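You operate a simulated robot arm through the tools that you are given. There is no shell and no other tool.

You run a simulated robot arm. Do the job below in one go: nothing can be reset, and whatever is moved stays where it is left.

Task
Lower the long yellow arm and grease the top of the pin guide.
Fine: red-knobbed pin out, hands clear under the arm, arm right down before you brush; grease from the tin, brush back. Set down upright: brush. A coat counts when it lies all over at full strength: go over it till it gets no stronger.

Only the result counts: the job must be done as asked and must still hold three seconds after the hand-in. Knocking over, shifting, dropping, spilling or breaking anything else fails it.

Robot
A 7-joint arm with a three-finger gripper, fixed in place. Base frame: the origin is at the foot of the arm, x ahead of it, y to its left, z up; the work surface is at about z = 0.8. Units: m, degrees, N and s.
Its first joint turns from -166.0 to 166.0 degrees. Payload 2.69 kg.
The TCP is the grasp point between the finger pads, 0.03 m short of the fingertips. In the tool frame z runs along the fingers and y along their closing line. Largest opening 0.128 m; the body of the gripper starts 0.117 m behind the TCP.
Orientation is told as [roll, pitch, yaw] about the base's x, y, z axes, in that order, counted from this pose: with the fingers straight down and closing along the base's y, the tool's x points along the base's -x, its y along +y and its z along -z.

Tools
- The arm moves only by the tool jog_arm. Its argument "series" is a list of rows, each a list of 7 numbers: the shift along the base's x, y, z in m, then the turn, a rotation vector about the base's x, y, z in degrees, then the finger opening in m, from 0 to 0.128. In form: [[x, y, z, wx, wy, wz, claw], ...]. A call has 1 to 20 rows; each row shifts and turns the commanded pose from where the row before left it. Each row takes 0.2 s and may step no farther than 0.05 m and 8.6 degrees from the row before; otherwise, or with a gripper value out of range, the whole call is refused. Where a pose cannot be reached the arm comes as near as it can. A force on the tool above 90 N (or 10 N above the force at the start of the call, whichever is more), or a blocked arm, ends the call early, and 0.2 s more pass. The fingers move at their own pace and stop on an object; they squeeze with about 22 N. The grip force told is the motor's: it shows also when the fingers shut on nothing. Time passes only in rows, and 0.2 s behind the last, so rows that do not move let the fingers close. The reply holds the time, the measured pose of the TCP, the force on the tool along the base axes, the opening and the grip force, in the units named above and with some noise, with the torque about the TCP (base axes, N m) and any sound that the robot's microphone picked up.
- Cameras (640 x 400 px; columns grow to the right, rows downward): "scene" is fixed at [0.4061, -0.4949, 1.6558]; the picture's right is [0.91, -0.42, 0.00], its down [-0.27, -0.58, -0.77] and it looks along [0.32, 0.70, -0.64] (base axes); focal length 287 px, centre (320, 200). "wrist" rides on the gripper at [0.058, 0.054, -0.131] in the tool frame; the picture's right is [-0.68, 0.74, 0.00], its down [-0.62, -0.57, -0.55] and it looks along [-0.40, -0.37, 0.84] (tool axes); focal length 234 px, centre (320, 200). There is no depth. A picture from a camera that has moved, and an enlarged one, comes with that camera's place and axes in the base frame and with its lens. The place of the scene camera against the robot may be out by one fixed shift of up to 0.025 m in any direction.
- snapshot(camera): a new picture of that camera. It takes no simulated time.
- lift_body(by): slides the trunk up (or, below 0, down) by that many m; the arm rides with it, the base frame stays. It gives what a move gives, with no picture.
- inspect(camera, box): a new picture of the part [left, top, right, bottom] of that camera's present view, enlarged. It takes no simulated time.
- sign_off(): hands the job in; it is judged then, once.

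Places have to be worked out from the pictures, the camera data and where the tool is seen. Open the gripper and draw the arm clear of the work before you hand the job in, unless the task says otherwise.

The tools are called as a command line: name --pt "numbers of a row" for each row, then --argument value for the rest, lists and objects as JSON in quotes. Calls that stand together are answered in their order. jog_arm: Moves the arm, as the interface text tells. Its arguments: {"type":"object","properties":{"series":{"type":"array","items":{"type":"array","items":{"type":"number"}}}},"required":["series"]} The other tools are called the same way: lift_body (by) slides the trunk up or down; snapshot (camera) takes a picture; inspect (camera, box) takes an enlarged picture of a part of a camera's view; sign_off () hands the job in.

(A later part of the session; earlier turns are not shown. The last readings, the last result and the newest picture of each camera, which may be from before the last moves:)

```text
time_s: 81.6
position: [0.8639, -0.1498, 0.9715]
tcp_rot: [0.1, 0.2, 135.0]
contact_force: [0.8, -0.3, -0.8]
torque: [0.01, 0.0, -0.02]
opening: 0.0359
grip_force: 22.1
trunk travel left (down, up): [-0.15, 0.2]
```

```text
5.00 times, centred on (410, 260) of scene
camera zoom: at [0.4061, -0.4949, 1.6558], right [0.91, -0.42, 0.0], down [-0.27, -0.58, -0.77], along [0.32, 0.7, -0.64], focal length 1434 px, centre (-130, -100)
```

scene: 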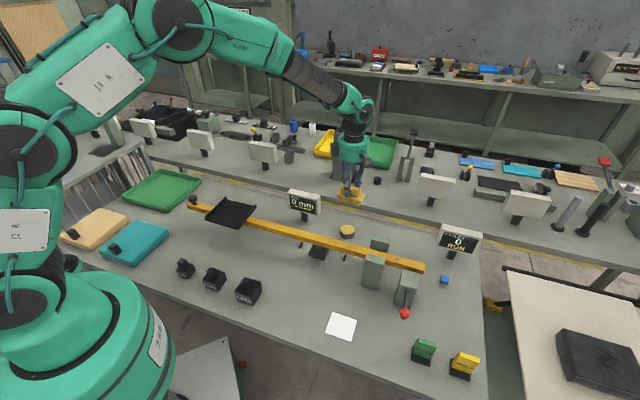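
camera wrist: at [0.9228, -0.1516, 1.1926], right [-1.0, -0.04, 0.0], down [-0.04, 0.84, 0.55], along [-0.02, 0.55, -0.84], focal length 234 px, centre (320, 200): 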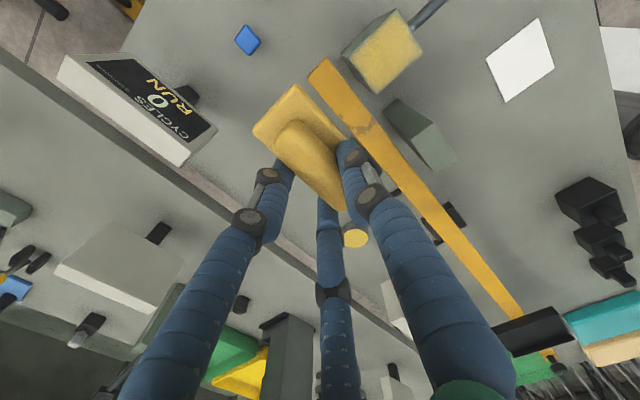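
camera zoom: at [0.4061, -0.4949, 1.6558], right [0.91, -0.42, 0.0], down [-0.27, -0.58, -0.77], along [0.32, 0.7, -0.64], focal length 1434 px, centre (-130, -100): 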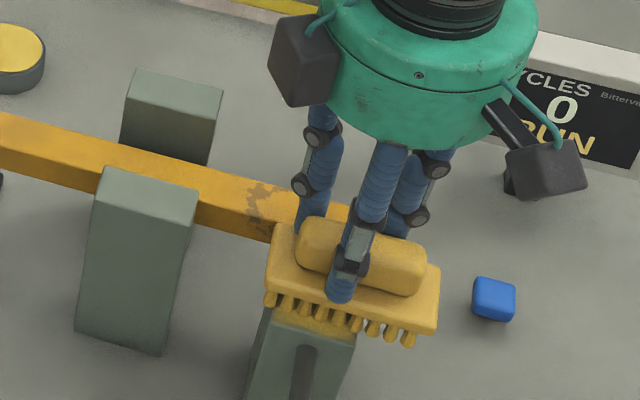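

Barely touching. I'll lower about 1.5 mm more and stroke across with this offset.

jog_arm --pt "0 0 -0.0012 0 0 0 0.0" --pt "0.0035 0.0035 0 0 0 0 0.0" --pt "0.0035 0.0035 0 0 0 0 0.0" --pt "0.0035 0.0035 0 0 0 0 0.0" --pt "-0.0035 -0.0035 0 0 0 0 0.0" --pt "-0.0035 -0.0035 0 0 0 0 0.0" --pt "-0.0035 -0.0035 0 0 0 0 0.0" --pt "-0.0035 -0.0035 0 0 0 0 0.0" --pt "-0.0035 -0.0035 0 0 0 0 0.0" --pt "-0.0035 -0.0035 0 0 0 0 0.0"

inspect --camera "wrist" --box '[200, 60, 400, 210]'

inspect --camera "scene" --box '[370, 230, 450, 310]'

```text
time_s: 83.8
position: [0.8527, -0.16, 0.9724]
tcp_rot: [0.0, 0.1, 135.1]
contact_force: [1.1, 0.1, 10.2]
torque: [0.08, 0.0, -0.03]
opening: 0.0356
grip_force: 22.4
trunk travel left (down, up): [-0.15, 0.2]
```

```text
2.67 times, centred on (300, 135) of wrist
camera zoom: at [0.8563, -0.2376, 1.1027], right [-1.0, -0.04, 0.0], down [-0.04, 0.84, 0.55], along [-0.02, 0.55, -0.84], focal length 624 px, centre (373, 373)
```

zoom: 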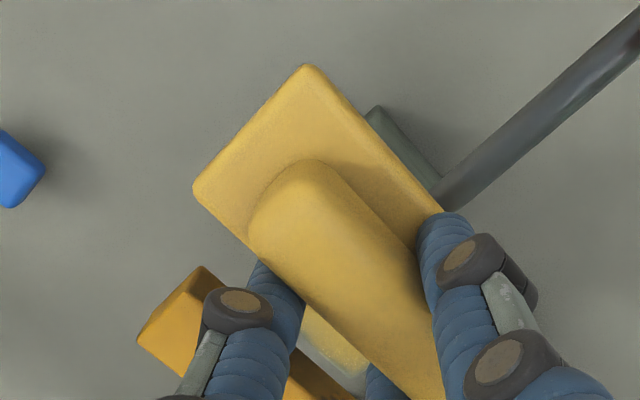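

```text
5.00 times, centred on (410, 270) of scene
camera zoom: at [0.4061, -0.4949, 1.6558], right [0.91, -0.42, 0.0], down [-0.27, -0.58, -0.77], along [0.32, 0.7, -0.64], focal length 1434 px, centre (-130, -150)
```

zoom: 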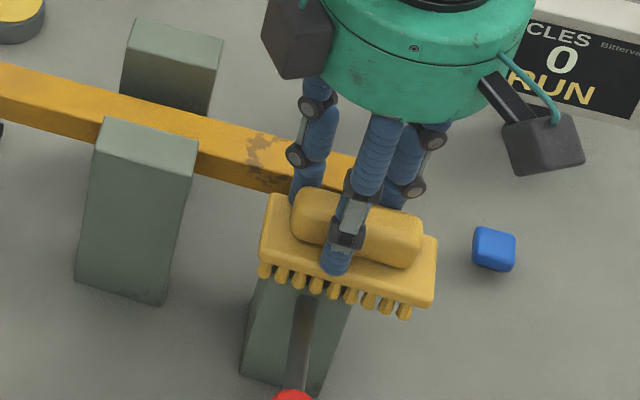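

Pressure is fine at about 11 N. More passes at this offset, then a second set stepping gradually back toward centre.

jog_arm --pt "0.0036 0.0036 0 0 0 0 0.0" --pt "0.0036 0.0036 0 0 0 0 0.0" --pt "0.0036 0.0036 0 0 0 0 0.0" --pt "0.0036 0.0036 0 0 0 0 0.0" --pt "0.0036 0.0036 0 0 0 0 0.0" --pt "0.0036 0.0036 0 0 0 0 0.0" --pt "0 0 0 0 0 0 0.0" --pt "-0.0036 -0.0036 0 0 0 0 0.0" --pt "-0.0036 -0.0036 0 0 0 0 0.0" --pt "-0.0036 -0.0036 0 0 0 0 0.0" --pt "-0.0036 -0.0036 0 0 0 0 0.0" --pt "-0.0036 -0.0036 0 0 0 0 0.0" --pt "-0.0036 -0.0036 0 0 0 0 0.0" --pt "0 0 0 0 0 0 0.0"

jog_arm --pt "0.0036 0.0036 0 0 0 0 0.0" --pt "0.0036 0.0036 0 0 0 0 0.0" --pt "0.0036 0.0036 0 0 0 0 0.0" --pt "0.0036 0.0036 0 0 0 0 0.0" --pt "0.0036 0.0036 0 0 0 0 0.0" --pt "0.0036 0.0036 0 0 0 0 0.0" --pt "-0.004 0.004 0 0 0 0 0.0" --pt "-0.0036 -0.0036 0 0 0 0 0.0" --pt "-0.0036 -0.0036 0 0 0 0 0.0" --pt "-0.0036 -0.0036 0 0 0 0 0.0" --pt "-0.0036 -0.0036 0 0 0 0 0.0" --pt "-0.0036 -0.0036 0 0 0 0 0.0" --pt "-0.0036 -0.0036 0 0 0 0 0.0" --pt "-0.004 0.004 0 0 0 0 0.0"

jog_arm --pt "0.0036 0.0036 0 0 0 0 0.0" --pt "0.0036 0.0036 0 0 0 0 0.0" --pt "0.0036 0.0036 0 0 0 0 0.0" --pt "0.0036 0.0036 0 0 0 0 0.0" --pt "0.0036 0.0036 0 0 0 0 0.0" --pt "0.0036 0.0036 0 0 0 0 0.0" --pt "-0.004 0.004 0 0 0 0 0.0" --pt "-0.0036 -0.0036 0 0 0 0 0.0" --pt "-0.0036 -0.0036 0 0 0 0 0.0" --pt "-0.0036 -0.0036 0 0 0 0 0.0" --pt "-0.0036 -0.0036 0 0 0 0 0.0" --pt "-0.0036 -0.0036 0 0 0 0 0.0" --pt "-0.0036 -0.0036 0 0 0 0 0.0" --pt "0 0 0 0 0 0 0.0"

inspect --camera "wrist" --box '[220, 60, 420, 210]'

```text
time_s: 86.8
position: [0.8533, -0.1598, 0.9713]
tcp_rot: [0.0, 0.1, 134.9]
contact_force: [1.3, 1.3, 9.8]
torque: [0.14, 0.0, 0.0]
opening: 0.0359
grip_force: 21.8
trunk travel left (down, up): [-0.15, 0.2]
```

```text
time_s: 89.8
position: [0.8442, -0.1519, 0.9709]
tcp_rot: [-0.1, 0.1, 135.0]
contact_force: [1.1, -2.4, 12.4]
torque: [-0.08, -0.01, -0.01]
opening: 0.0356
grip_force: 22.0
trunk travel left (down, up): [-0.15, 0.2]
```

```text
time_s: 92.8
position: [0.8414, -0.1471, 0.9715]
tcp_rot: [0.1, 0.1, 135.0]
contact_force: [0.8, 1.5, 12.4]
torque: [0.1, -0.09, -0.02]
opening: 0.0358
grip_force: 22.4
trunk travel left (down, up): [-0.15, 0.2]
```

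```text
2.67 times, centred on (320, 135) of wrist
camera zoom: at [0.8445, -0.2259, 1.1026], right [-1.0, -0.04, 0.0], down [-0.04, 0.84, 0.55], along [-0.02, 0.55, -0.84], focal length 624 px, centre (320, 373)
```

zoom: 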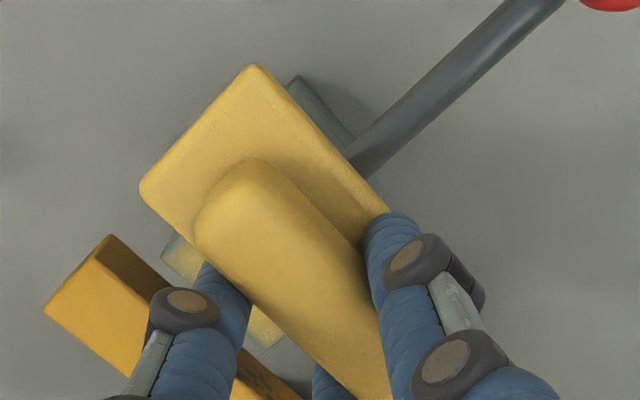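

I'll lift and shift aside again to judge the coat.

jog_arm --pt "0 0 0.006 0 0 0 0.0" --pt "0 0 0.014 0 0 0 0.0" --pt "0.01 0.01 0.025 0 0 0 0.0" --pt "0.015 0.02 0.025 0 0 0 0.0" --pt "0.017 0.025 0.02 0 0 0 0.0" --pt "0.01 0.025 0.02 0 0 0 0.0" --pt "0.01 0.025 0.02 0 0 0 0.0" --pt "0 0 0 0 0 0 0.0"

inspect --camera "scene" --box '[395, 260, 430, 290]'

inspect --camera "wrist" --box '[300, 20, 400, 120]'

snapshot --camera "wrist"

```text
time_s: 94.6
position: [0.9026, -0.0437, 1.1008]
tcp_rot: [0.2, 0.0, 134.9]
contact_force: [-0.4, 0.9, -0.7]
torque: [-0.02, -0.02, 0.02]
opening: 0.0355
grip_force: 21.4
trunk travel left (down, up): [-0.15, 0.2]
```

```text
13.33 times, centred on (412, 275) of scene
camera zoom: at [0.4061, -0.4949, 1.6558], right [0.91, -0.42, 0.0], down [-0.27, -0.58, -0.77], along [0.32, 0.7, -0.64], focal length 3823 px, centre (-913, -800)
```

zoom: 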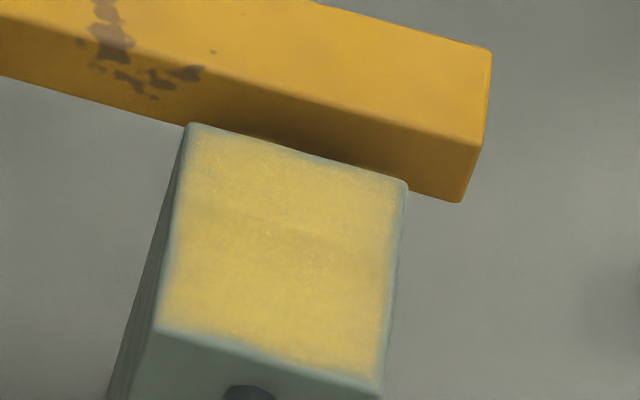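

```text
4.00 times, centred on (350, 70) of wrist
camera zoom: at [0.906, -0.1204, 1.2324], right [-1.0, -0.04, 0.0], down [-0.04, 0.84, 0.55], along [-0.02, 0.55, -0.84], focal length 937 px, centre (200, 720)
```

zoom: 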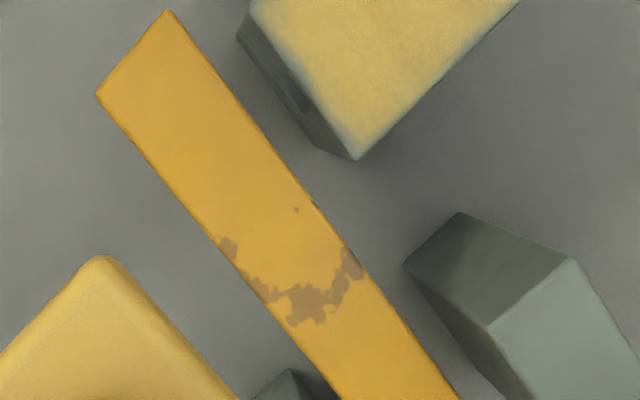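

```text
taken
camera wrist: at [0.906, -0.1204, 1.2324], right [-1.0, -0.04, 0.0], down [-0.04, 0.84, 0.55], along [-0.02, 0.55, -0.84], focal length 234 px, centre (320, 200)
```

wrist: 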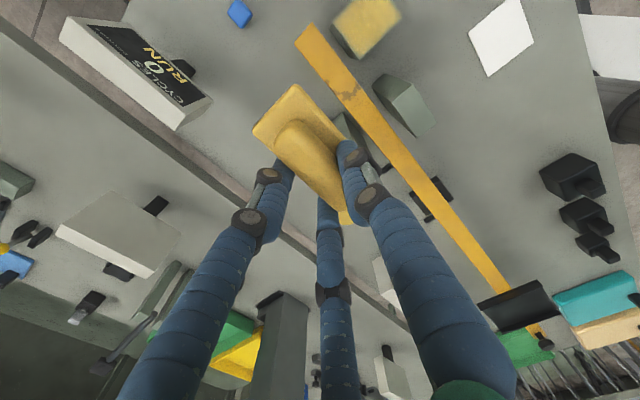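

The coat is now nearly uniform, but the strip next to the yellow arm (+u side) is still paler. I'll go back and stroke lengthwise along that edge, keeping the bristles just short of the arm.

jog_arm --pt "-0.0064 -0.0237 0 0 0 0 0.0" --pt "-0.0064 -0.0237 0 0 0 0 0.0" --pt "-0.0064 -0.0237 0 0 0 0 0.0" --pt "-0.0064 -0.0237 0 0 0 0 0.0" --pt "0 0 -0.03 0 0 0 0.0" --pt "0 0 -0.03 0 0 0 0.0" --pt "0 0 -0.03 0 0 0 0.0" --pt "0 0 -0.02 0 0 0 0.0" --pt "0 0 -0.01 0 0 0 0.0" --pt "0 0 -0.005 0 0 0 0.0" --pt "0 0 -0.003 0 0 0 0.0"

inspect --camera "scene" --box '[380, 230, 450, 300]'

inspect --camera "wrist" --box '[200, 60, 400, 210]'

```text
time_s: 97.0
position: [0.877, -0.1376, 0.973]
tcp_rot: [0.1, 0.0, 135.0]
contact_force: [-0.2, -0.4, -1.8]
torque: [-0.01, 0.0, 0.02]
opening: 0.0356
grip_force: 22.0
trunk travel left (down, up): [-0.15, 0.2]
```

```text
5.71 times, centred on (415, 265) of scene
camera zoom: at [0.4061, -0.4949, 1.6558], right [0.91, -0.42, 0.0], down [-0.27, -0.58, -0.77], along [0.32, 0.7, -0.64], focal length 1638 px, centre (-223, -171)
```

zoom: 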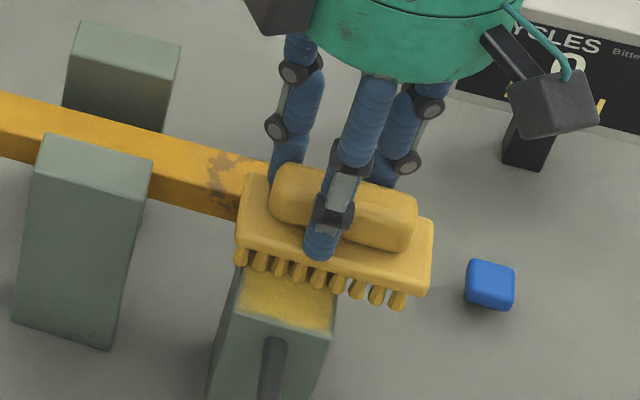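

```text
2.67 times, centred on (300, 135) of wrist
camera zoom: at [0.8808, -0.2153, 1.1046], right [-1.0, -0.04, 0.0], down [-0.03, 0.84, 0.55], along [-0.02, 0.55, -0.84], focal length 624 px, centre (373, 373)
```

zoom: 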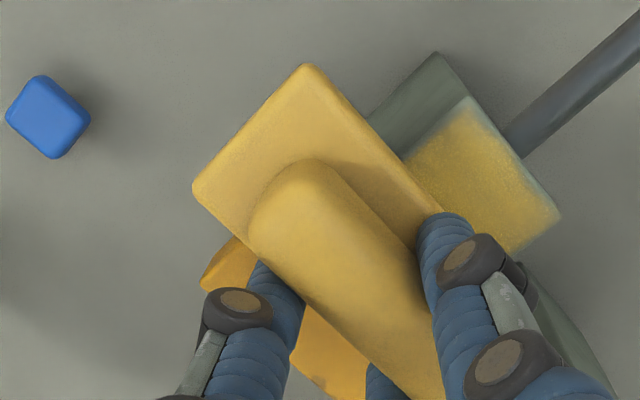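

Not yet touching. I'll lower to light contact and stroke lengthwise along this edge.

jog_arm --pt "0 0 -0.002 0 0 0 0.0" --pt "0 0 -0.001 0 0 0 0.0" --pt "-0.0035 0.0035 0 0 0 0 0.0" --pt "-0.0035 0.0035 0 0 0 0 0.0" --pt "-0.0035 0.0035 0 0 0 0 0.0" --pt "-0.0035 0.0035 0 0 0 0 0.0" --pt "-0.0035 0.0035 0 0 0 0 0.0" --pt "0.0035 -0.0035 0 0 0 0 0.0" --pt "0.0035 -0.0035 0 0 0 0 0.0" --pt "0.0035 -0.0035 0 0 0 0 0.0" --pt "0.0035 -0.0035 0 0 0 0 0.0" --pt "0.0035 -0.0035 0 0 0 0 0.0"

inspect --camera "scene" --box '[380, 230, 450, 300]'

```text
time_s: 99.6
position: [0.8768, -0.1374, 0.9713]
tcp_rot: [0.0, 0.1, 135.0]
contact_force: [-6.5, 4.0, 23.7]
torque: [0.37, 0.67, -0.07]
opening: 0.0354
grip_force: 22.1
trunk travel left (down, up): [-0.15, 0.2]
```

```text
5.71 times, centred on (415, 265) of scene
camera zoom: at [0.4061, -0.4949, 1.6558], right [0.91, -0.42, 0.0], down [-0.27, -0.58, -0.77], along [0.32, 0.7, -0.64], focal length 1638 px, centre (-223, -171)
```

zoom: 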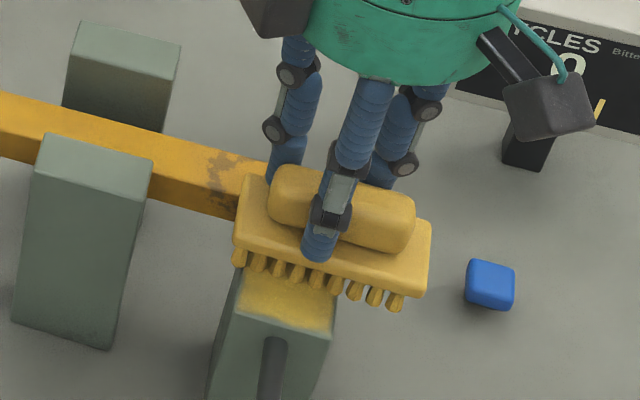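

Pressure climbed to about 25 N, so I'll ease off 1.2 mm and continue lengthwise strokes.

jog_arm --pt "-0.0035 0.0035 0.0012 0 0 0 0.0" --pt "-0.0035 0.0035 0 0 0 0 0.0" --pt "-0.0035 0.0035 0 0 0 0 0.0" --pt "-0.0035 0.0035 0 0 0 0 0.0" --pt "-0.0035 0.0035 0 0 0 0 0.0" --pt "0.0035 -0.0035 0 0 0 0 0.0" --pt "0.0035 -0.0035 0 0 0 0 0.0" --pt "0.0035 -0.0035 0 0 0 0 0.0" --pt "0.0035 -0.0035 0 0 0 0 0.0" --pt "0.0035 -0.0035 0 0 0 0 0.0"

jog_arm --pt "-0.0035 0.0035 0 0 0 0 0.0" --pt "-0.0035 0.0035 0 0 0 0 0.0" --pt "-0.0035 0.0035 0 0 0 0 0.0" --pt "-0.0035 0.0035 0 0 0 0 0.0" --pt "-0.0035 0.0035 0 0 0 0 0.0" --pt "0.0035 -0.0035 0 0 0 0 0.0" --pt "0.0035 -0.0035 0 0 0 0 0.0" --pt "0.0035 -0.0035 0 0 0 0 0.0" --pt "0.0035 -0.0035 0 0 0 0 0.0" --pt "0.0035 -0.0035 0 0 0 0 0.0" --pt "-0.0035 -0.0035 0 0 0 0 0.0" --pt "-0.0035 -0.0035 0 0 0 0 0.0"

inspect --camera "wrist" --box '[200, 60, 400, 210]'

```text
time_s: 101.8
position: [0.8766, -0.138, 0.972]
tcp_rot: [0.0, 0.0, 135.0]
contact_force: [-2.8, 1.6, 7.4]
torque: [0.11, 0.12, 0.01]
opening: 0.0353
grip_force: 21.7
trunk travel left (down, up): [-0.15, 0.2]
```

```text
time_s: 104.4
position: [0.8709, -0.1447, 0.9718]
tcp_rot: [0.0, 0.1, 135.0]
contact_force: [1.4, 0.3, 7.8]
torque: [0.18, 0.06, 0.02]
opening: 0.0358
grip_force: 21.8
trunk travel left (down, up): [-0.15, 0.2]
```

```text
2.67 times, centred on (300, 135) of wrist
camera zoom: at [0.8739, -0.2224, 1.1027], right [-1.0, -0.04, 0.0], down [-0.04, 0.84, 0.55], along [-0.02, 0.55, -0.84], focal length 624 px, centre (373, 373)
```

zoom: 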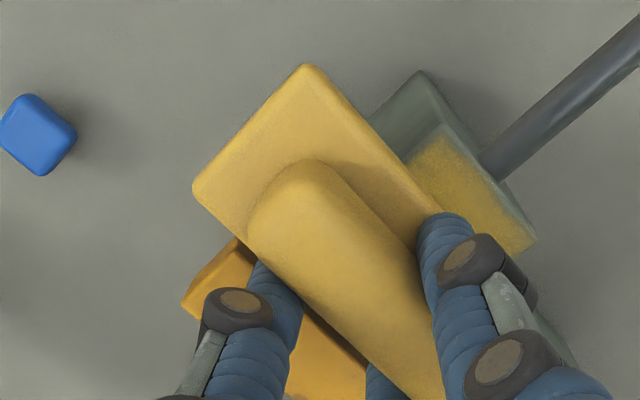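

Good light pressure now. I'll work lengthwise strokes across the rest of the top toward the −u side.

jog_arm --pt "-0.0035 0.0035 0 0 0 0 0.0" --pt "-0.0035 0.0035 0 0 0 0 0.0" --pt "-0.0035 0.0035 0 0 0 0 0.0" --pt "-0.0035 0.0035 0 0 0 0 0.0" --pt "-0.0035 0.0035 0 0 0 0 0.0" --pt "-0.0035 -0.0035 0 0 0 0 0.0" --pt "-0.0035 -0.0035 0 0 0 0 0.0" --pt "0.0035 -0.0035 0 0 0 0 0.0" --pt "0.0035 -0.0035 0 0 0 0 0.0" --pt "0.0035 -0.0035 0 0 0 0 0.0" --pt "0.0035 -0.0035 0 0 0 0 0.0" --pt "0.0035 -0.0035 0 0 0 0 0.0" --pt "-0.0035 -0.0035 0 0 0 0 0.0" --pt "-0.0035 -0.0035 0 0 0 0 0.0" --pt "-0.0035 0.0035 0 0 0 0 0.0" --pt "-0.0035 0.0035 0 0 0 0 0.0" --pt "-0.0035 0.0035 0 0 0 0 0.0" --pt "-0.0035 0.0035 0 0 0 0 0.0" --pt "-0.0035 0.0035 0 0 0 0 0.0"

jog_arm --pt "-0.0015 -0.0015 0 0 0 0 0.0" --pt "0.0035 -0.0035 0 0 0 0 0.0" --pt "0.0035 -0.0035 0 0 0 0 0.0" --pt "0.0035 -0.0035 0 0 0 0 0.0" --pt "0.0035 -0.0035 0 0 0 0 0.0" --pt "0.0035 -0.0035 0 0 0 0 0.0" --pt "-0.0035 0.0035 0 0 0 0 0.0" --pt "-0.0035 0.0035 0 0 0 0 0.0" --pt "-0.0035 0.0035 0 0 0 0 0.0" --pt "0.0035 0.0035 0 0 0 0 0.0" --pt "0.0035 0.0035 0 0 0 0 0.0" --pt "0.0035 0.0035 0 0 0 0 0.0" --pt "0.0035 0.0035 0 0 0 0 0.0" --pt "0.0035 0.0035 0 0 0 0 0.0" --pt "0.0035 0.0035 0 0 0 0 0.0"

inspect --camera "scene" --box '[380, 230, 450, 300]'

```text
time_s: 108.4
position: [0.8402, -0.1422, 0.9708]
tcp_rot: [0.0, 0.2, 135.0]
contact_force: [0.6, -0.5, 8.8]
torque: [-0.13, -0.12, 0.04]
opening: 0.0356
grip_force: 21.7
trunk travel left (down, up): [-0.15, 0.2]
```

```text
time_s: 111.6
position: [0.8659, -0.1271, 0.9711]
tcp_rot: [-0.1, 0.1, 135.0]
contact_force: [-0.6, -0.6, 5.1]
torque: [0.01, 0.12, 0.0]
opening: 0.0359
grip_force: 21.9
trunk travel left (down, up): [-0.15, 0.2]
```

```text
5.71 times, centred on (415, 265) of scene
camera zoom: at [0.4061, -0.4949, 1.6558], right [0.91, -0.42, 0.0], down [-0.27, -0.58, -0.77], along [0.32, 0.7, -0.64], focal length 1638 px, centre (-223, -171)
```

zoom: 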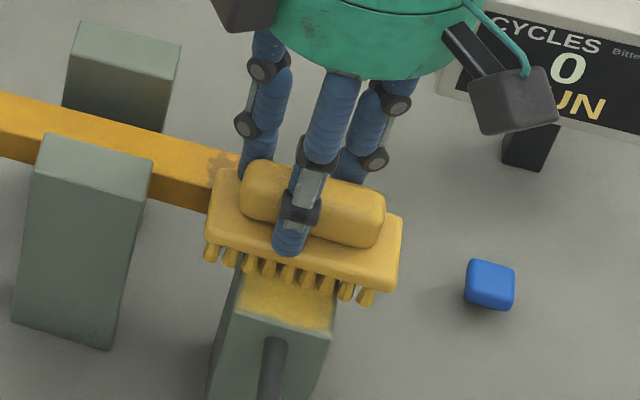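

Now I'll lift again and compare the coat with the last view.

jog_arm --pt "0 0 0.006 0 0 0 0.0" --pt "0 0 0.014 0 0 0 0.0" --pt "0.01 0.01 0.025 0 0 0 0.0" --pt "0.01 0.02 0.025 0 0 0 0.0" --pt "0.01 0.02 0.02 0 0 0 0.0" --pt "0.005 0.02 0.02 0 0 0 0.0" --pt "0.0 0.013 0.02 0 0 0 0.0" --pt "0 0 0 0 0 0 0.0"

inspect --camera "scene" --box '[395, 260, 430, 290]'

inspect --camera "wrist" --box '[300, 0, 400, 80]'

```text
time_s: 113.4
position: [0.9018, -0.0461, 1.1012]
tcp_rot: [0.1, 0.1, 134.9]
contact_force: [-0.5, 0.1, -0.8]
torque: [-0.03, -0.05, -0.01]
opening: 0.0356
grip_force: 22.5
trunk travel left (down, up): [-0.15, 0.2]
```

```text
13.33 times, centred on (412, 275) of scene
camera zoom: at [0.4061, -0.4949, 1.6558], right [0.91, -0.42, 0.0], down [-0.27, -0.58, -0.77], along [0.32, 0.7, -0.64], focal length 3823 px, centre (-913, -800)
```

zoom: 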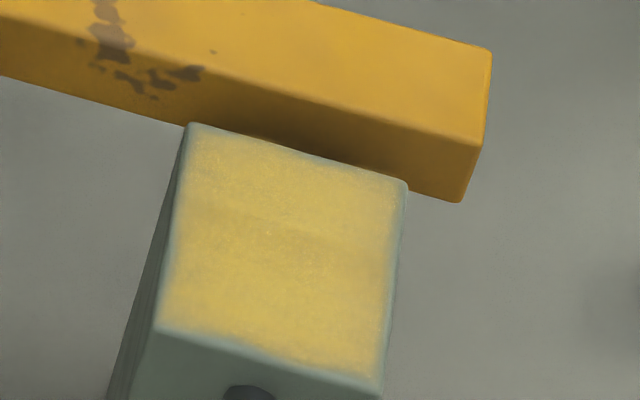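

```text
5.00 times, centred on (350, 40) of wrist
camera zoom: at [0.9046, -0.1236, 1.2325], right [-1.0, -0.04, 0.0], down [-0.04, 0.84, 0.55], along [-0.02, 0.55, -0.84], focal length 1171 px, centre (170, 1000)
```

zoom: 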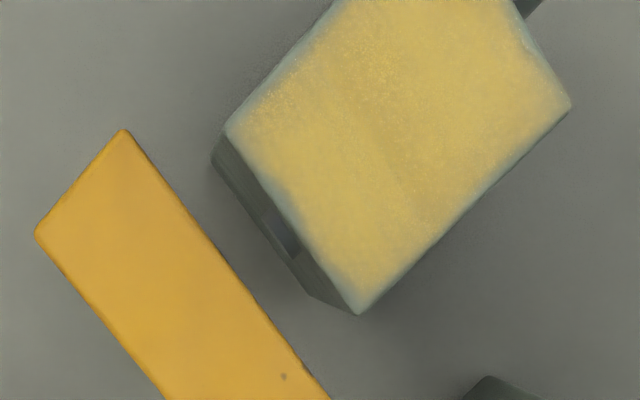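

The coat now looks even right to the bevels. To be sure it is at full strength, I'll re-dip the brush and go over it once more, then compare.

jog_arm --pt "-0.0067 0.0241 0 0 0 0 0.0" --pt "-0.0067 0.0241 0 0 0 0 0.0" --pt "-0.0067 0.0241 0 0 0 0 0.0" --pt "-0.0067 0.0241 0 0 0 0 0.0" --pt "-0.0067 0.0241 0 0 0 0 0.0" --pt "-0.0067 0.0241 0 0 0 0 0.0" --pt "-0.0067 0.0241 0 0 0 0 0.0" --pt "-0.0067 0.0241 0 0 0 0 0.0" --pt "-0.0067 0.0241 0 0 0 0 0.0" --pt "-0.0067 0.0241 0 0 0 0 0.0" --pt "0 0 -0.03 0 0 0 0.0" --pt "0 0 -0.03 0 0 0 0.0" --pt "0 0 -0.03 0 0 0 0.0" --pt "0 0 -0.03 0 0 0 0.0" --pt "0 0 -0.03 0 0 0 0.0" --pt "0 0 -0.025 0 0 0 0.0" --pt "0 0 0 0 0 0 0.0"

inspect --camera "scene" --box '[310, 180, 400, 250]'

inspect --camera "wrist" --box '[240, 60, 400, 180]'

```text
time_s: 117.0
position: [0.8348, 0.1943, 0.9273]
tcp_rot: [0.1, 0.1, 135.0]
contact_force: [-0.3, -0.2, -1.4]
torque: [0.0, 0.03, -0.03]
opening: 0.0356
grip_force: 22.5
trunk travel left (down, up): [-0.15, 0.2]
```

```text
5.71 times, centred on (355, 215) of scene
camera zoom: at [0.4061, -0.4949, 1.6558], right [0.91, -0.42, 0.0], down [-0.27, -0.58, -0.77], along [0.32, 0.7, -0.64], focal length 1638 px, centre (120, 114)
```

zoom: 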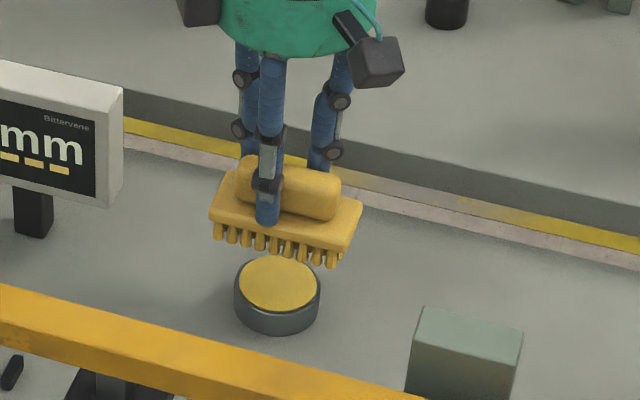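

```text
3.33 times, centred on (320, 120) of wrist
camera zoom: at [0.838, 0.1159, 1.0575], right [-1.0, -0.04, 0.0], down [-0.03, 0.84, 0.55], along [-0.02, 0.55, -0.84], focal length 781 px, centre (320, 467)
```

zoom: 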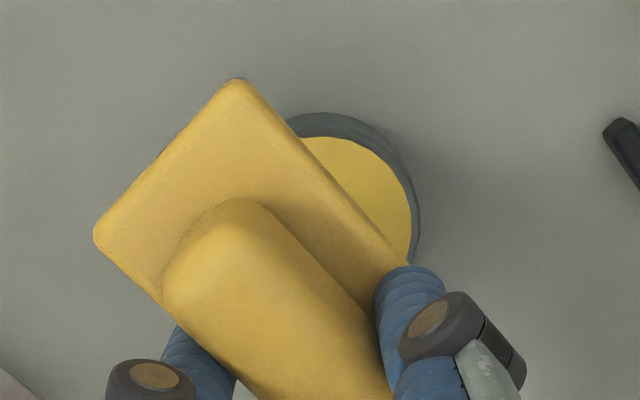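

Above the tin again and centred. Lowering for a light dip, as before.

jog_arm --pt "0 0 -0.015 0 0 0 0.0" --pt "0 0 -0.012 0 0 0 0.0" --pt "0 0 -0.008 0 0 0 0.0" --pt "0 0 -0.005 0 0 0 0.0" --pt "0 0 -0.003 0 0 0 0.0"

inspect --camera "scene" --box '[310, 190, 400, 260]'

```text
time_s: 118.2
position: [0.8341, 0.1946, 0.8832]
tcp_rot: [0.0, 0.1, 135.0]
contact_force: [0.1, -0.1, -1.4]
torque: [0.0, 0.0, 0.0]
opening: 0.0357
grip_force: 22.1
trunk travel left (down, up): [-0.15, 0.2]
```

```text
5.71 times, centred on (355, 225) of scene
camera zoom: at [0.4061, -0.4949, 1.6558], right [0.91, -0.42, 0.0], down [-0.27, -0.58, -0.77], along [0.32, 0.7, -0.64], focal length 1638 px, centre (120, 57)
```

zoom: 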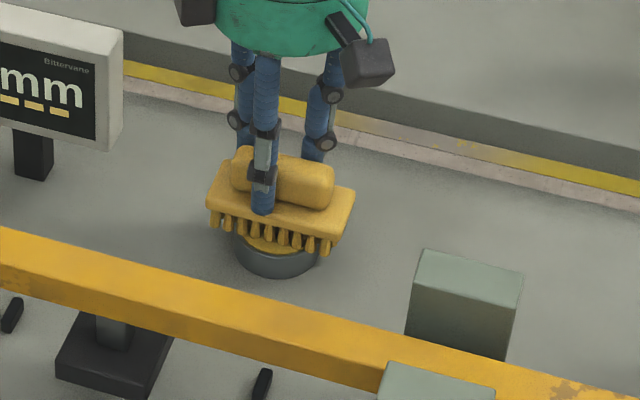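

Not quite touching; lowering another 2-3 mm until the force registers.

jog_arm --pt "0 0 -0.0015 0 0 0 0.0" --pt "0 0 -0.001 0 0 0 0.0" --pt "0 0 0 0 0 0 0.0"

```text
time_s: 119.0
position: [0.8348, 0.1935, 0.8831]
tcp_rot: [-0.1, 0.3, 135.0]
contact_force: [-6.2, -1.9, 21.4]
torque: [-0.21, 0.42, 0.0]
opening: 0.0356
grip_force: 22.2
trunk travel left (down, up): [-0.15, 0.2]
```

That is firm contact, so the brush is charged. I'll lift slowly and return over the guide.

jog_arm --pt "0 0 0.002 0 0 0 0.0" --pt "0 0 0.004 0 0 0 0.0" --pt "0 0 0.008 0 0 0 0.0" --pt "0 0 0.02 0 0 0 0.0" --pt "0 0 0.025 0 0 0 0.0" --pt "0 0 0.025 0 0 0 0.0" --pt "0 0 0.025 0 0 0 0.0" --pt "0 0 0.025 0 0 0 0.0" --pt "0 0 0.02 0 0 0 0.0" --pt "0 0 0 0 0 0 0.0"

inspect --camera "wrist" --box '[220, 60, 420, 210]'

inspect --camera "scene" --box '[310, 180, 400, 250]'

```text
time_s: 121.2
position: [0.8342, 0.1935, 1.0344]
tcp_rot: [0.1, 0.1, 135.0]
contact_force: [-0.2, 0.8, -1.2]
torque: [-0.02, -0.04, 0.0]
opening: 0.0354
grip_force: 22.2
trunk travel left (down, up): [-0.15, 0.2]
```

```text
2.67 times, centred on (320, 135) of wrist
camera zoom: at [0.8372, 0.1159, 1.1656], right [-1.0, -0.04, 0.0], down [-0.04, 0.84, 0.55], along [-0.02, 0.55, -0.84], focal length 624 px, centre (320, 373)
```

zoom: 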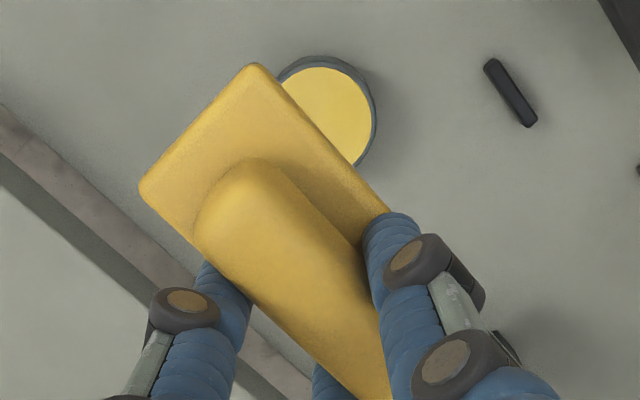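

```text
5.71 times, centred on (355, 215) of scene
camera zoom: at [0.4061, -0.4949, 1.6558], right [0.91, -0.42, 0.0], down [-0.27, -0.58, -0.77], along [0.32, 0.7, -0.64], focal length 1638 px, centre (120, 114)
```

zoom: 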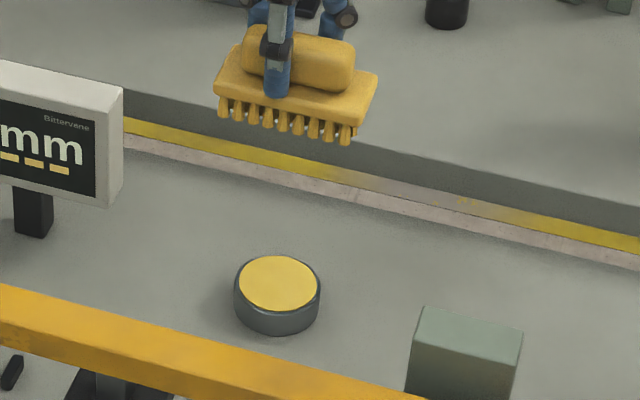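

The tin hasn't moved and the brush hangs level. Back to the guide for a second coat.

jog_arm --pt "0.00154 -0.0237 0 0 0 0 0.0" --pt "0.00154 -0.0237 0 0 0 0 0.0" --pt "0.00154 -0.0237 0 0 0 0 0.0" --pt "0.00154 -0.0237 0 0 0 0 0.0" --pt "0.00154 -0.0237 0 0 0 0 0.0" --pt "0.00154 -0.0237 0 0 0 0 0.0" --pt "0.00154 -0.0237 0 0 0 0 0.0" --pt "0.00154 -0.0237 0 0 0 0 0.0" --pt "0.00154 -0.0237 0 0 0 0 0.0" --pt "0.00154 -0.0237 0 0 0 0 0.0" --pt "0.00154 -0.0237 0 0 0 0 0.0" --pt "0.00154 -0.0237 0 0 0 0 0.0" --pt "0.00154 -0.0237 0 0 0 0 0.0" --pt "0.00154 -0.0237 0 0 0 0 0.0" --pt "0 0 -0.025 0 0 0 0.0" --pt "0 0 -0.02 0 0 0 0.0" --pt "0 0 -0.01 0 0 0 0.0" --pt "0 0 -0.004 0 0 0 0.0" --pt "0 0 -0.003 0 0 0 0.0"

inspect --camera "scene" --box '[380, 230, 450, 300]'

```text
time_s: 125.2
position: [0.8544, -0.1359, 0.9743]
tcp_rot: [0.1, 0.0, 135.0]
contact_force: [-0.5, -0.4, -0.8]
torque: [0.01, 0.01, 0.0]
opening: 0.0358
grip_force: 21.8
trunk travel left (down, up): [-0.15, 0.2]
```

```text
5.71 times, centred on (415, 265) of scene
camera zoom: at [0.4061, -0.4949, 1.6558], right [0.91, -0.42, 0.0], down [-0.27, -0.58, -0.77], along [0.32, 0.7, -0.64], focal length 1638 px, centre (-223, -171)
```

zoom: 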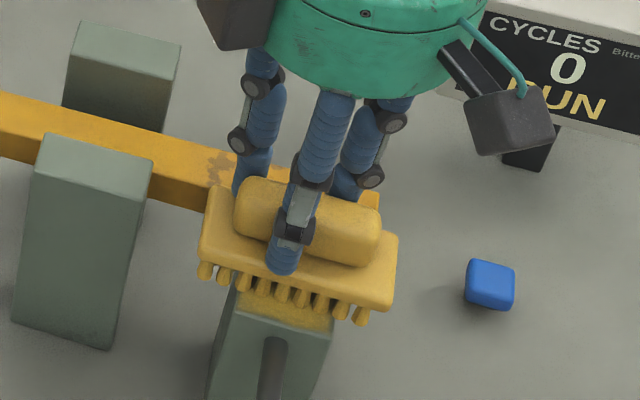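

Just above the surface. I'll lower to contact and run a full set of cross strokes.

jog_arm --pt "0.004 -0.004 -0.0015 0 0 0 0.0" --pt "0.003 -0.003 -0.0012 0 0 0 0.0" --pt "0.0033 0.0033 0 0 0 0 0.0" --pt "0.0033 0.0033 0 0 0 0 0.0" --pt "0.0033 0.0033 0 0 0 0 0.0" --pt "-0.0035 -0.0035 0 0 0 0 0.0" --pt "-0.0035 -0.0035 0 0 0 0 0.0" --pt "-0.0035 -0.0035 0 0 0 0 0.0" --pt "-0.0035 -0.0035 0 0 0 0 0.0" --pt "-0.0035 -0.0035 0 0 0 0 0.0" --pt "-0.0035 -0.0035 0 0 0 0 0.0"

jog_arm --pt "0.0036 0.0036 0 0 0 0 0.0" --pt "0.0036 0.0036 0 0 0 0 0.0" --pt "0.0036 0.0036 0 0 0 0 0.0" --pt "0.0036 0.0036 0 0 0 0 0.0" --pt "0.0036 0.0036 0 0 0 0 0.0" --pt "0.0036 0.0036 0 0 0 0 0.0" --pt "-0.003 0.003 0 0 0 0 0.0" --pt "-0.003 0.003 0 0 0 0 0.0" --pt "-0.003 0.003 0 0 0 0 0.0" --pt "-0.0036 -0.0036 0 0 0 0 0.0" --pt "-0.0036 -0.0036 0 0 0 0 0.0" --pt "-0.0036 -0.0036 0 0 0 0 0.0" --pt "-0.0036 -0.0036 0 0 0 0 0.0" --pt "-0.0036 -0.0036 0 0 0 0 0.0" --pt "-0.0036 -0.0036 0 0 0 0 0.0" --pt "0.003 -0.003 0 0 0 0 0.0" --pt "0.003 -0.003 0 0 0 0 0.0" --pt "0.003 -0.003 0 0 0 0 0.0"

inspect --camera "wrist" --box '[220, 60, 420, 210]'

```text
time_s: 127.6
position: [0.8499, -0.1542, 0.9708]
tcp_rot: [0.0, 0.2, 135.0]
contact_force: [6.7, 5.5, 25.3]
torque: [0.26, -0.09, -0.03]
opening: 0.0359
grip_force: 21.9
trunk travel left (down, up): [-0.15, 0.2]
```

```text
time_s: 131.4
position: [0.8501, -0.1552, 0.9699]
tcp_rot: [0.1, 0.1, 134.9]
contact_force: [-11.1, 6.2, 31.8]
torque: [0.32, 0.64, -0.06]
opening: 0.0356
grip_force: 22.0
trunk travel left (down, up): [-0.15, 0.2]
```

```text
2.67 times, centred on (320, 135) of wrist
camera zoom: at [0.852, -0.2328, 1.1023], right [-1.0, -0.04, 0.0], down [-0.03, 0.84, 0.55], along [-0.02, 0.55, -0.84], focal length 624 px, centre (320, 373)
```

zoom: 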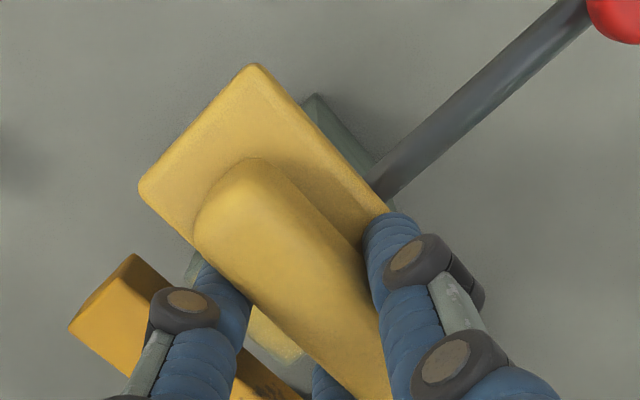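

Pressure is higher than needed (about 30 N), so I'll ease off 1.5 mm and do another set, including the +u edge lengthwise.

jog_arm --pt "0 0 0.0015 0 0 0 0.0" --pt "0.0036 0.0036 0 0 0 0 0.0" --pt "0.0036 0.0036 0 0 0 0 0.0" --pt "0.0036 0.0036 0 0 0 0 0.0" --pt "0.0036 0.0036 0 0 0 0 0.0" --pt "0.0036 0.0036 0 0 0 0 0.0" --pt "0.0036 0.0036 0 0 0 0 0.0" --pt "0.001 0.001 0 0 0 0 0.0" --pt "-0.0035 0.0035 0 0 0 0 0.0" --pt "-0.0035 0.0035 0 0 0 0 0.0" --pt "-0.0035 0.0035 0 0 0 0 0.0" --pt "-0.0035 0.0035 0 0 0 0 0.0" --pt "0.0035 -0.0035 0 0 0 0 0.0" --pt "0.0035 -0.0035 0 0 0 0 0.0" --pt "0.0035 -0.0035 0 0 0 0 0.0" --pt "0.0035 -0.0035 0 0 0 0 0.0"

jog_arm --pt "-0.0035 0.0035 0 0 0 0 0.0" --pt "-0.0035 0.0035 0 0 0 0 0.0" --pt "-0.0035 0.0035 0 0 0 0 0.0" --pt "-0.0035 0.0035 0 0 0 0 0.0" --pt "0.0035 -0.0035 0 0 0 0 0.0" --pt "0.0035 -0.0035 0 0 0 0 0.0" --pt "0.0035 -0.0035 0 0 0 0 0.0" --pt "0.0035 -0.0035 0 0 0 0 0.0" --pt "-0.0036 -0.0036 0 0 0 0 0.0" --pt "-0.0036 -0.0036 0 0 0 0 0.0" --pt "-0.0036 -0.0036 0 0 0 0 0.0" --pt "-0.0036 -0.0036 0 0 0 0 0.0" --pt "-0.0036 -0.0036 0 0 0 0 0.0" --pt "-0.0036 -0.0036 0 0 0 0 0.0" --pt "-0.0015 -0.0015 0 0 0 0 0.0"

jog_arm --pt "-0.0035 0.0035 0 0 0 0 0.0" --pt "-0.0035 0.0035 0 0 0 0 0.0" --pt "-0.0035 0.0035 0 0 0 0 0.0" --pt "-0.0035 0.0035 0 0 0 0 0.0" --pt "0.0035 -0.0035 0 0 0 0 0.0" --pt "0.0035 -0.0035 0 0 0 0 0.0" --pt "0.0035 -0.0035 0 0 0 0 0.0" --pt "0.0035 -0.0035 0 0 0 0 0.0" --pt "0 0 0.006 0 0 0 0.0" --pt "0 0 0.014 0 0 0 0.0" --pt "0.01 0.01 0.025 0 0 0 0.0" --pt "0.015 0.02 0.025 0 0 0 0.0" --pt "0.017 0.025 0.02 0 0 0 0.0" --pt "0.01 0.025 0.02 0 0 0 0.0" --pt "0.005 0.025 0.02 0 0 0 0.0" --pt "0 0 0 0 0 0 0.0"

inspect --camera "scene" --box '[395, 260, 430, 290]'

inspect --camera "wrist" --box '[300, 0, 400, 80]'

```text
time_s: 134.8
position: [0.8735, -0.1301, 0.9724]
tcp_rot: [0.1, 0.0, 135.0]
contact_force: [0.3, -0.1, -0.2]
torque: [-0.03, -0.01, 0.01]
opening: 0.0358
grip_force: 21.8
trunk travel left (down, up): [-0.15, 0.2]
```

```text
time_s: 138.0
position: [0.8503, -0.1555, 0.9715]
tcp_rot: [0.2, 0.2, 135.0]
contact_force: [-0.4, 0.8, 2.2]
torque: [0.04, 0.07, -0.04]
opening: 0.0357
grip_force: 21.6
trunk travel left (down, up): [-0.15, 0.2]
```

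```text
time_s: 141.4
position: [0.9068, -0.0492, 1.0994]
tcp_rot: [0.1, 0.2, 134.9]
contact_force: [0.4, 0.4, -1.1]
torque: [-0.06, -0.02, -0.02]
opening: 0.0354
grip_force: 22.4
trunk travel left (down, up): [-0.15, 0.2]
```

```text
13.33 times, centred on (412, 275) of scene
camera zoom: at [0.4061, -0.4949, 1.6558], right [0.91, -0.42, 0.0], down [-0.27, -0.58, -0.77], along [0.32, 0.7, -0.64], focal length 3823 px, centre (-913, -800)
```

zoom: 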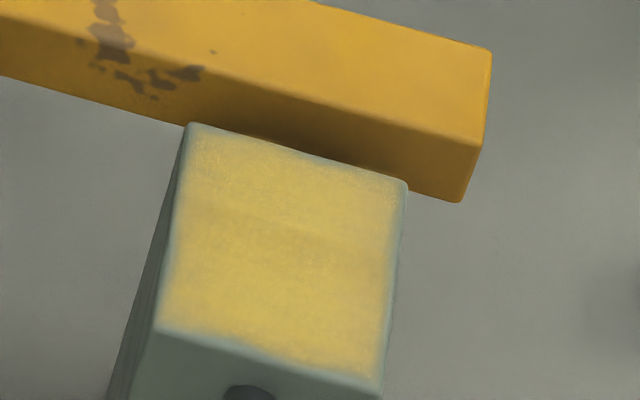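

```text
5.00 times, centred on (350, 40) of wrist
camera zoom: at [0.9094, -0.1273, 1.2306], right [-1.0, -0.04, 0.0], down [-0.03, 0.84, 0.55], along [-0.02, 0.55, -0.84], focal length 1171 px, centre (170, 1000)
```

zoom: 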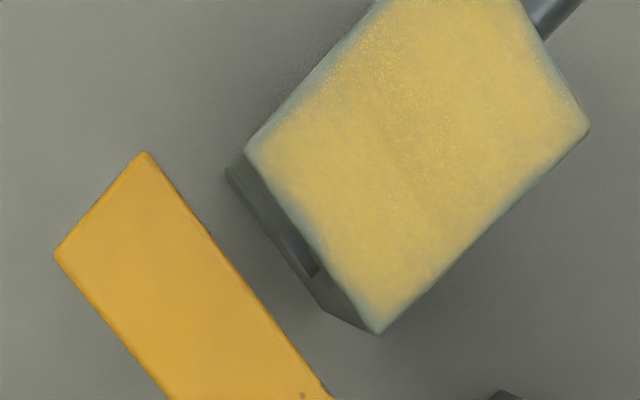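

No visible change from the previous view, so the middle is saturated. The gap to the yellow arm measures about 16 mm, so I have more room than I thought. I'll do one more targeted set reaching 6 mm further over the +u edge and the −w edge.

jog_arm --pt "-0.0055 -0.0221 0 0 0 0 0.0" --pt "-0.0055 -0.0221 0 0 0 0 0.0" --pt "-0.0055 -0.0221 0 0 0 0 0.0" --pt "-0.0055 -0.0221 0 0 0 0 0.0" --pt "0 0 -0.03 0 0 0 0.0" --pt "0 0 -0.03 0 0 0 0.0" --pt "0 0 -0.03 0 0 0 0.0" --pt "0 0 -0.02 0 0 0 0.0" --pt "0 0 -0.01 0 0 0 0.0" --pt "0 0 -0.004 0 0 0 0.0" --pt "0 0 -0.003 0 0 0 0.0"

inspect --camera "scene" --box '[380, 230, 450, 300]'

inspect --camera "wrist" --box '[200, 60, 400, 210]'

```text
time_s: 143.8
position: [0.8853, -0.138, 0.9745]
tcp_rot: [0.1, 0.1, 135.0]
contact_force: [-0.3, -0.3, -0.8]
torque: [0.03, 0.02, -0.02]
opening: 0.0358
grip_force: 22.6
trunk travel left (down, up): [-0.15, 0.2]
```

```text
5.71 times, centred on (415, 265) of scene
camera zoom: at [0.4061, -0.4949, 1.6558], right [0.91, -0.42, 0.0], down [-0.27, -0.58, -0.77], along [0.32, 0.7, -0.64], focal length 1638 px, centre (-223, -171)
```

zoom: 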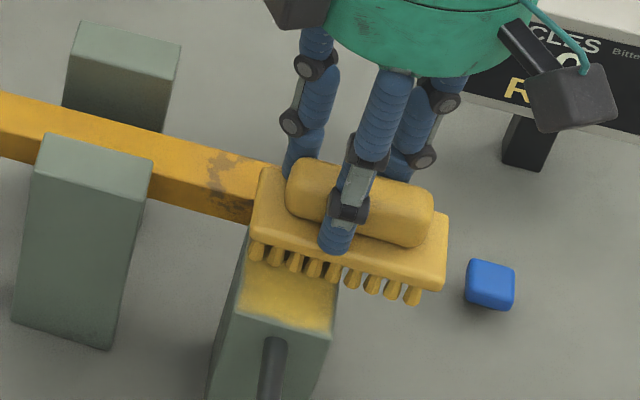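

```text
2.67 times, centred on (300, 135) of wrist
camera zoom: at [0.8888, -0.2166, 1.106], right [-1.0, -0.04, 0.0], down [-0.04, 0.84, 0.55], along [-0.02, 0.55, -0.84], focal length 624 px, centre (373, 373)
```

zoom: 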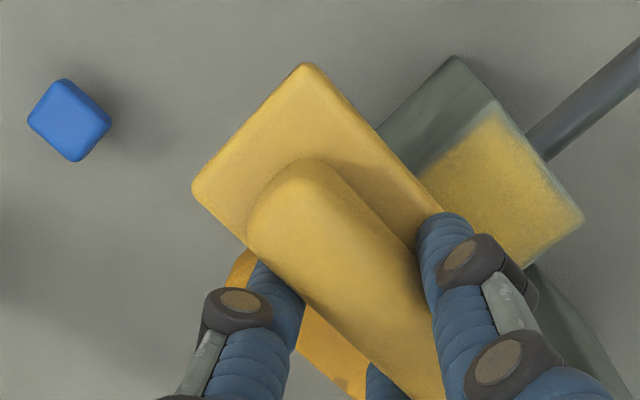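

In position, with the bristles short of the arm. I'll lower to contact and stroke lengthwise along the +u and −w edges.

jog_arm --pt "0 0 -0.0015 0 0 0 0.0" --pt "0 0 -0.0012 0 0 0 0.0" --pt "-0.0035 0.0035 0 0 0 0 0.0" --pt "-0.0035 0.0035 0 0 0 0 0.0" --pt "-0.0035 0.0035 0 0 0 0 0.0" --pt "-0.0035 0.0035 0 0 0 0 0.0" --pt "-0.0035 0.0035 0 0 0 0 0.0" --pt "-0.0035 0.0035 0 0 0 0 0.0" --pt "0.0035 -0.0035 0 0 0 0 0.0" --pt "0.0035 -0.0035 0 0 0 0 0.0" --pt "0.0035 -0.0035 0 0 0 0 0.0" --pt "0.0035 -0.0035 0 0 0 0 0.0" --pt "0.0035 -0.0035 0 0 0 0 0.0" --pt "0.0035 -0.0035 0 0 0 0 0.0"

inspect --camera "wrist" --box '[200, 60, 400, 210]'

```text
time_s: 146.8
position: [0.8865, -0.1392, 0.9723]
tcp_rot: [0.0, 0.1, 135.0]
contact_force: [1.1, -0.8, 1.8]
torque: [0.02, 0.13, 0.0]
opening: 0.0357
grip_force: 22.0
trunk travel left (down, up): [-0.15, 0.2]
```

```text
2.67 times, centred on (300, 135) of wrist
camera zoom: at [0.889, -0.2166, 1.1029], right [-1.0, -0.04, 0.0], down [-0.04, 0.84, 0.55], along [-0.02, 0.55, -0.84], focal length 624 px, centre (373, 373)
```

zoom: 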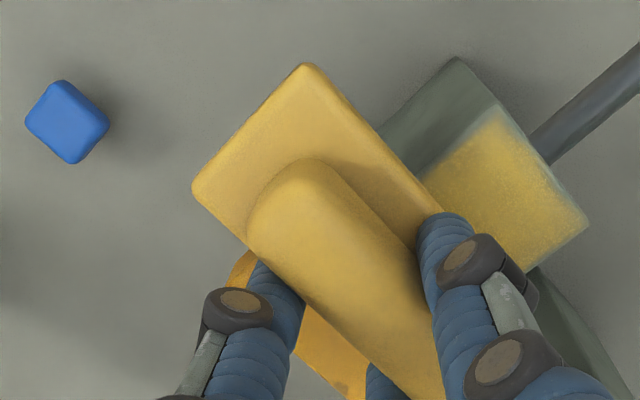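

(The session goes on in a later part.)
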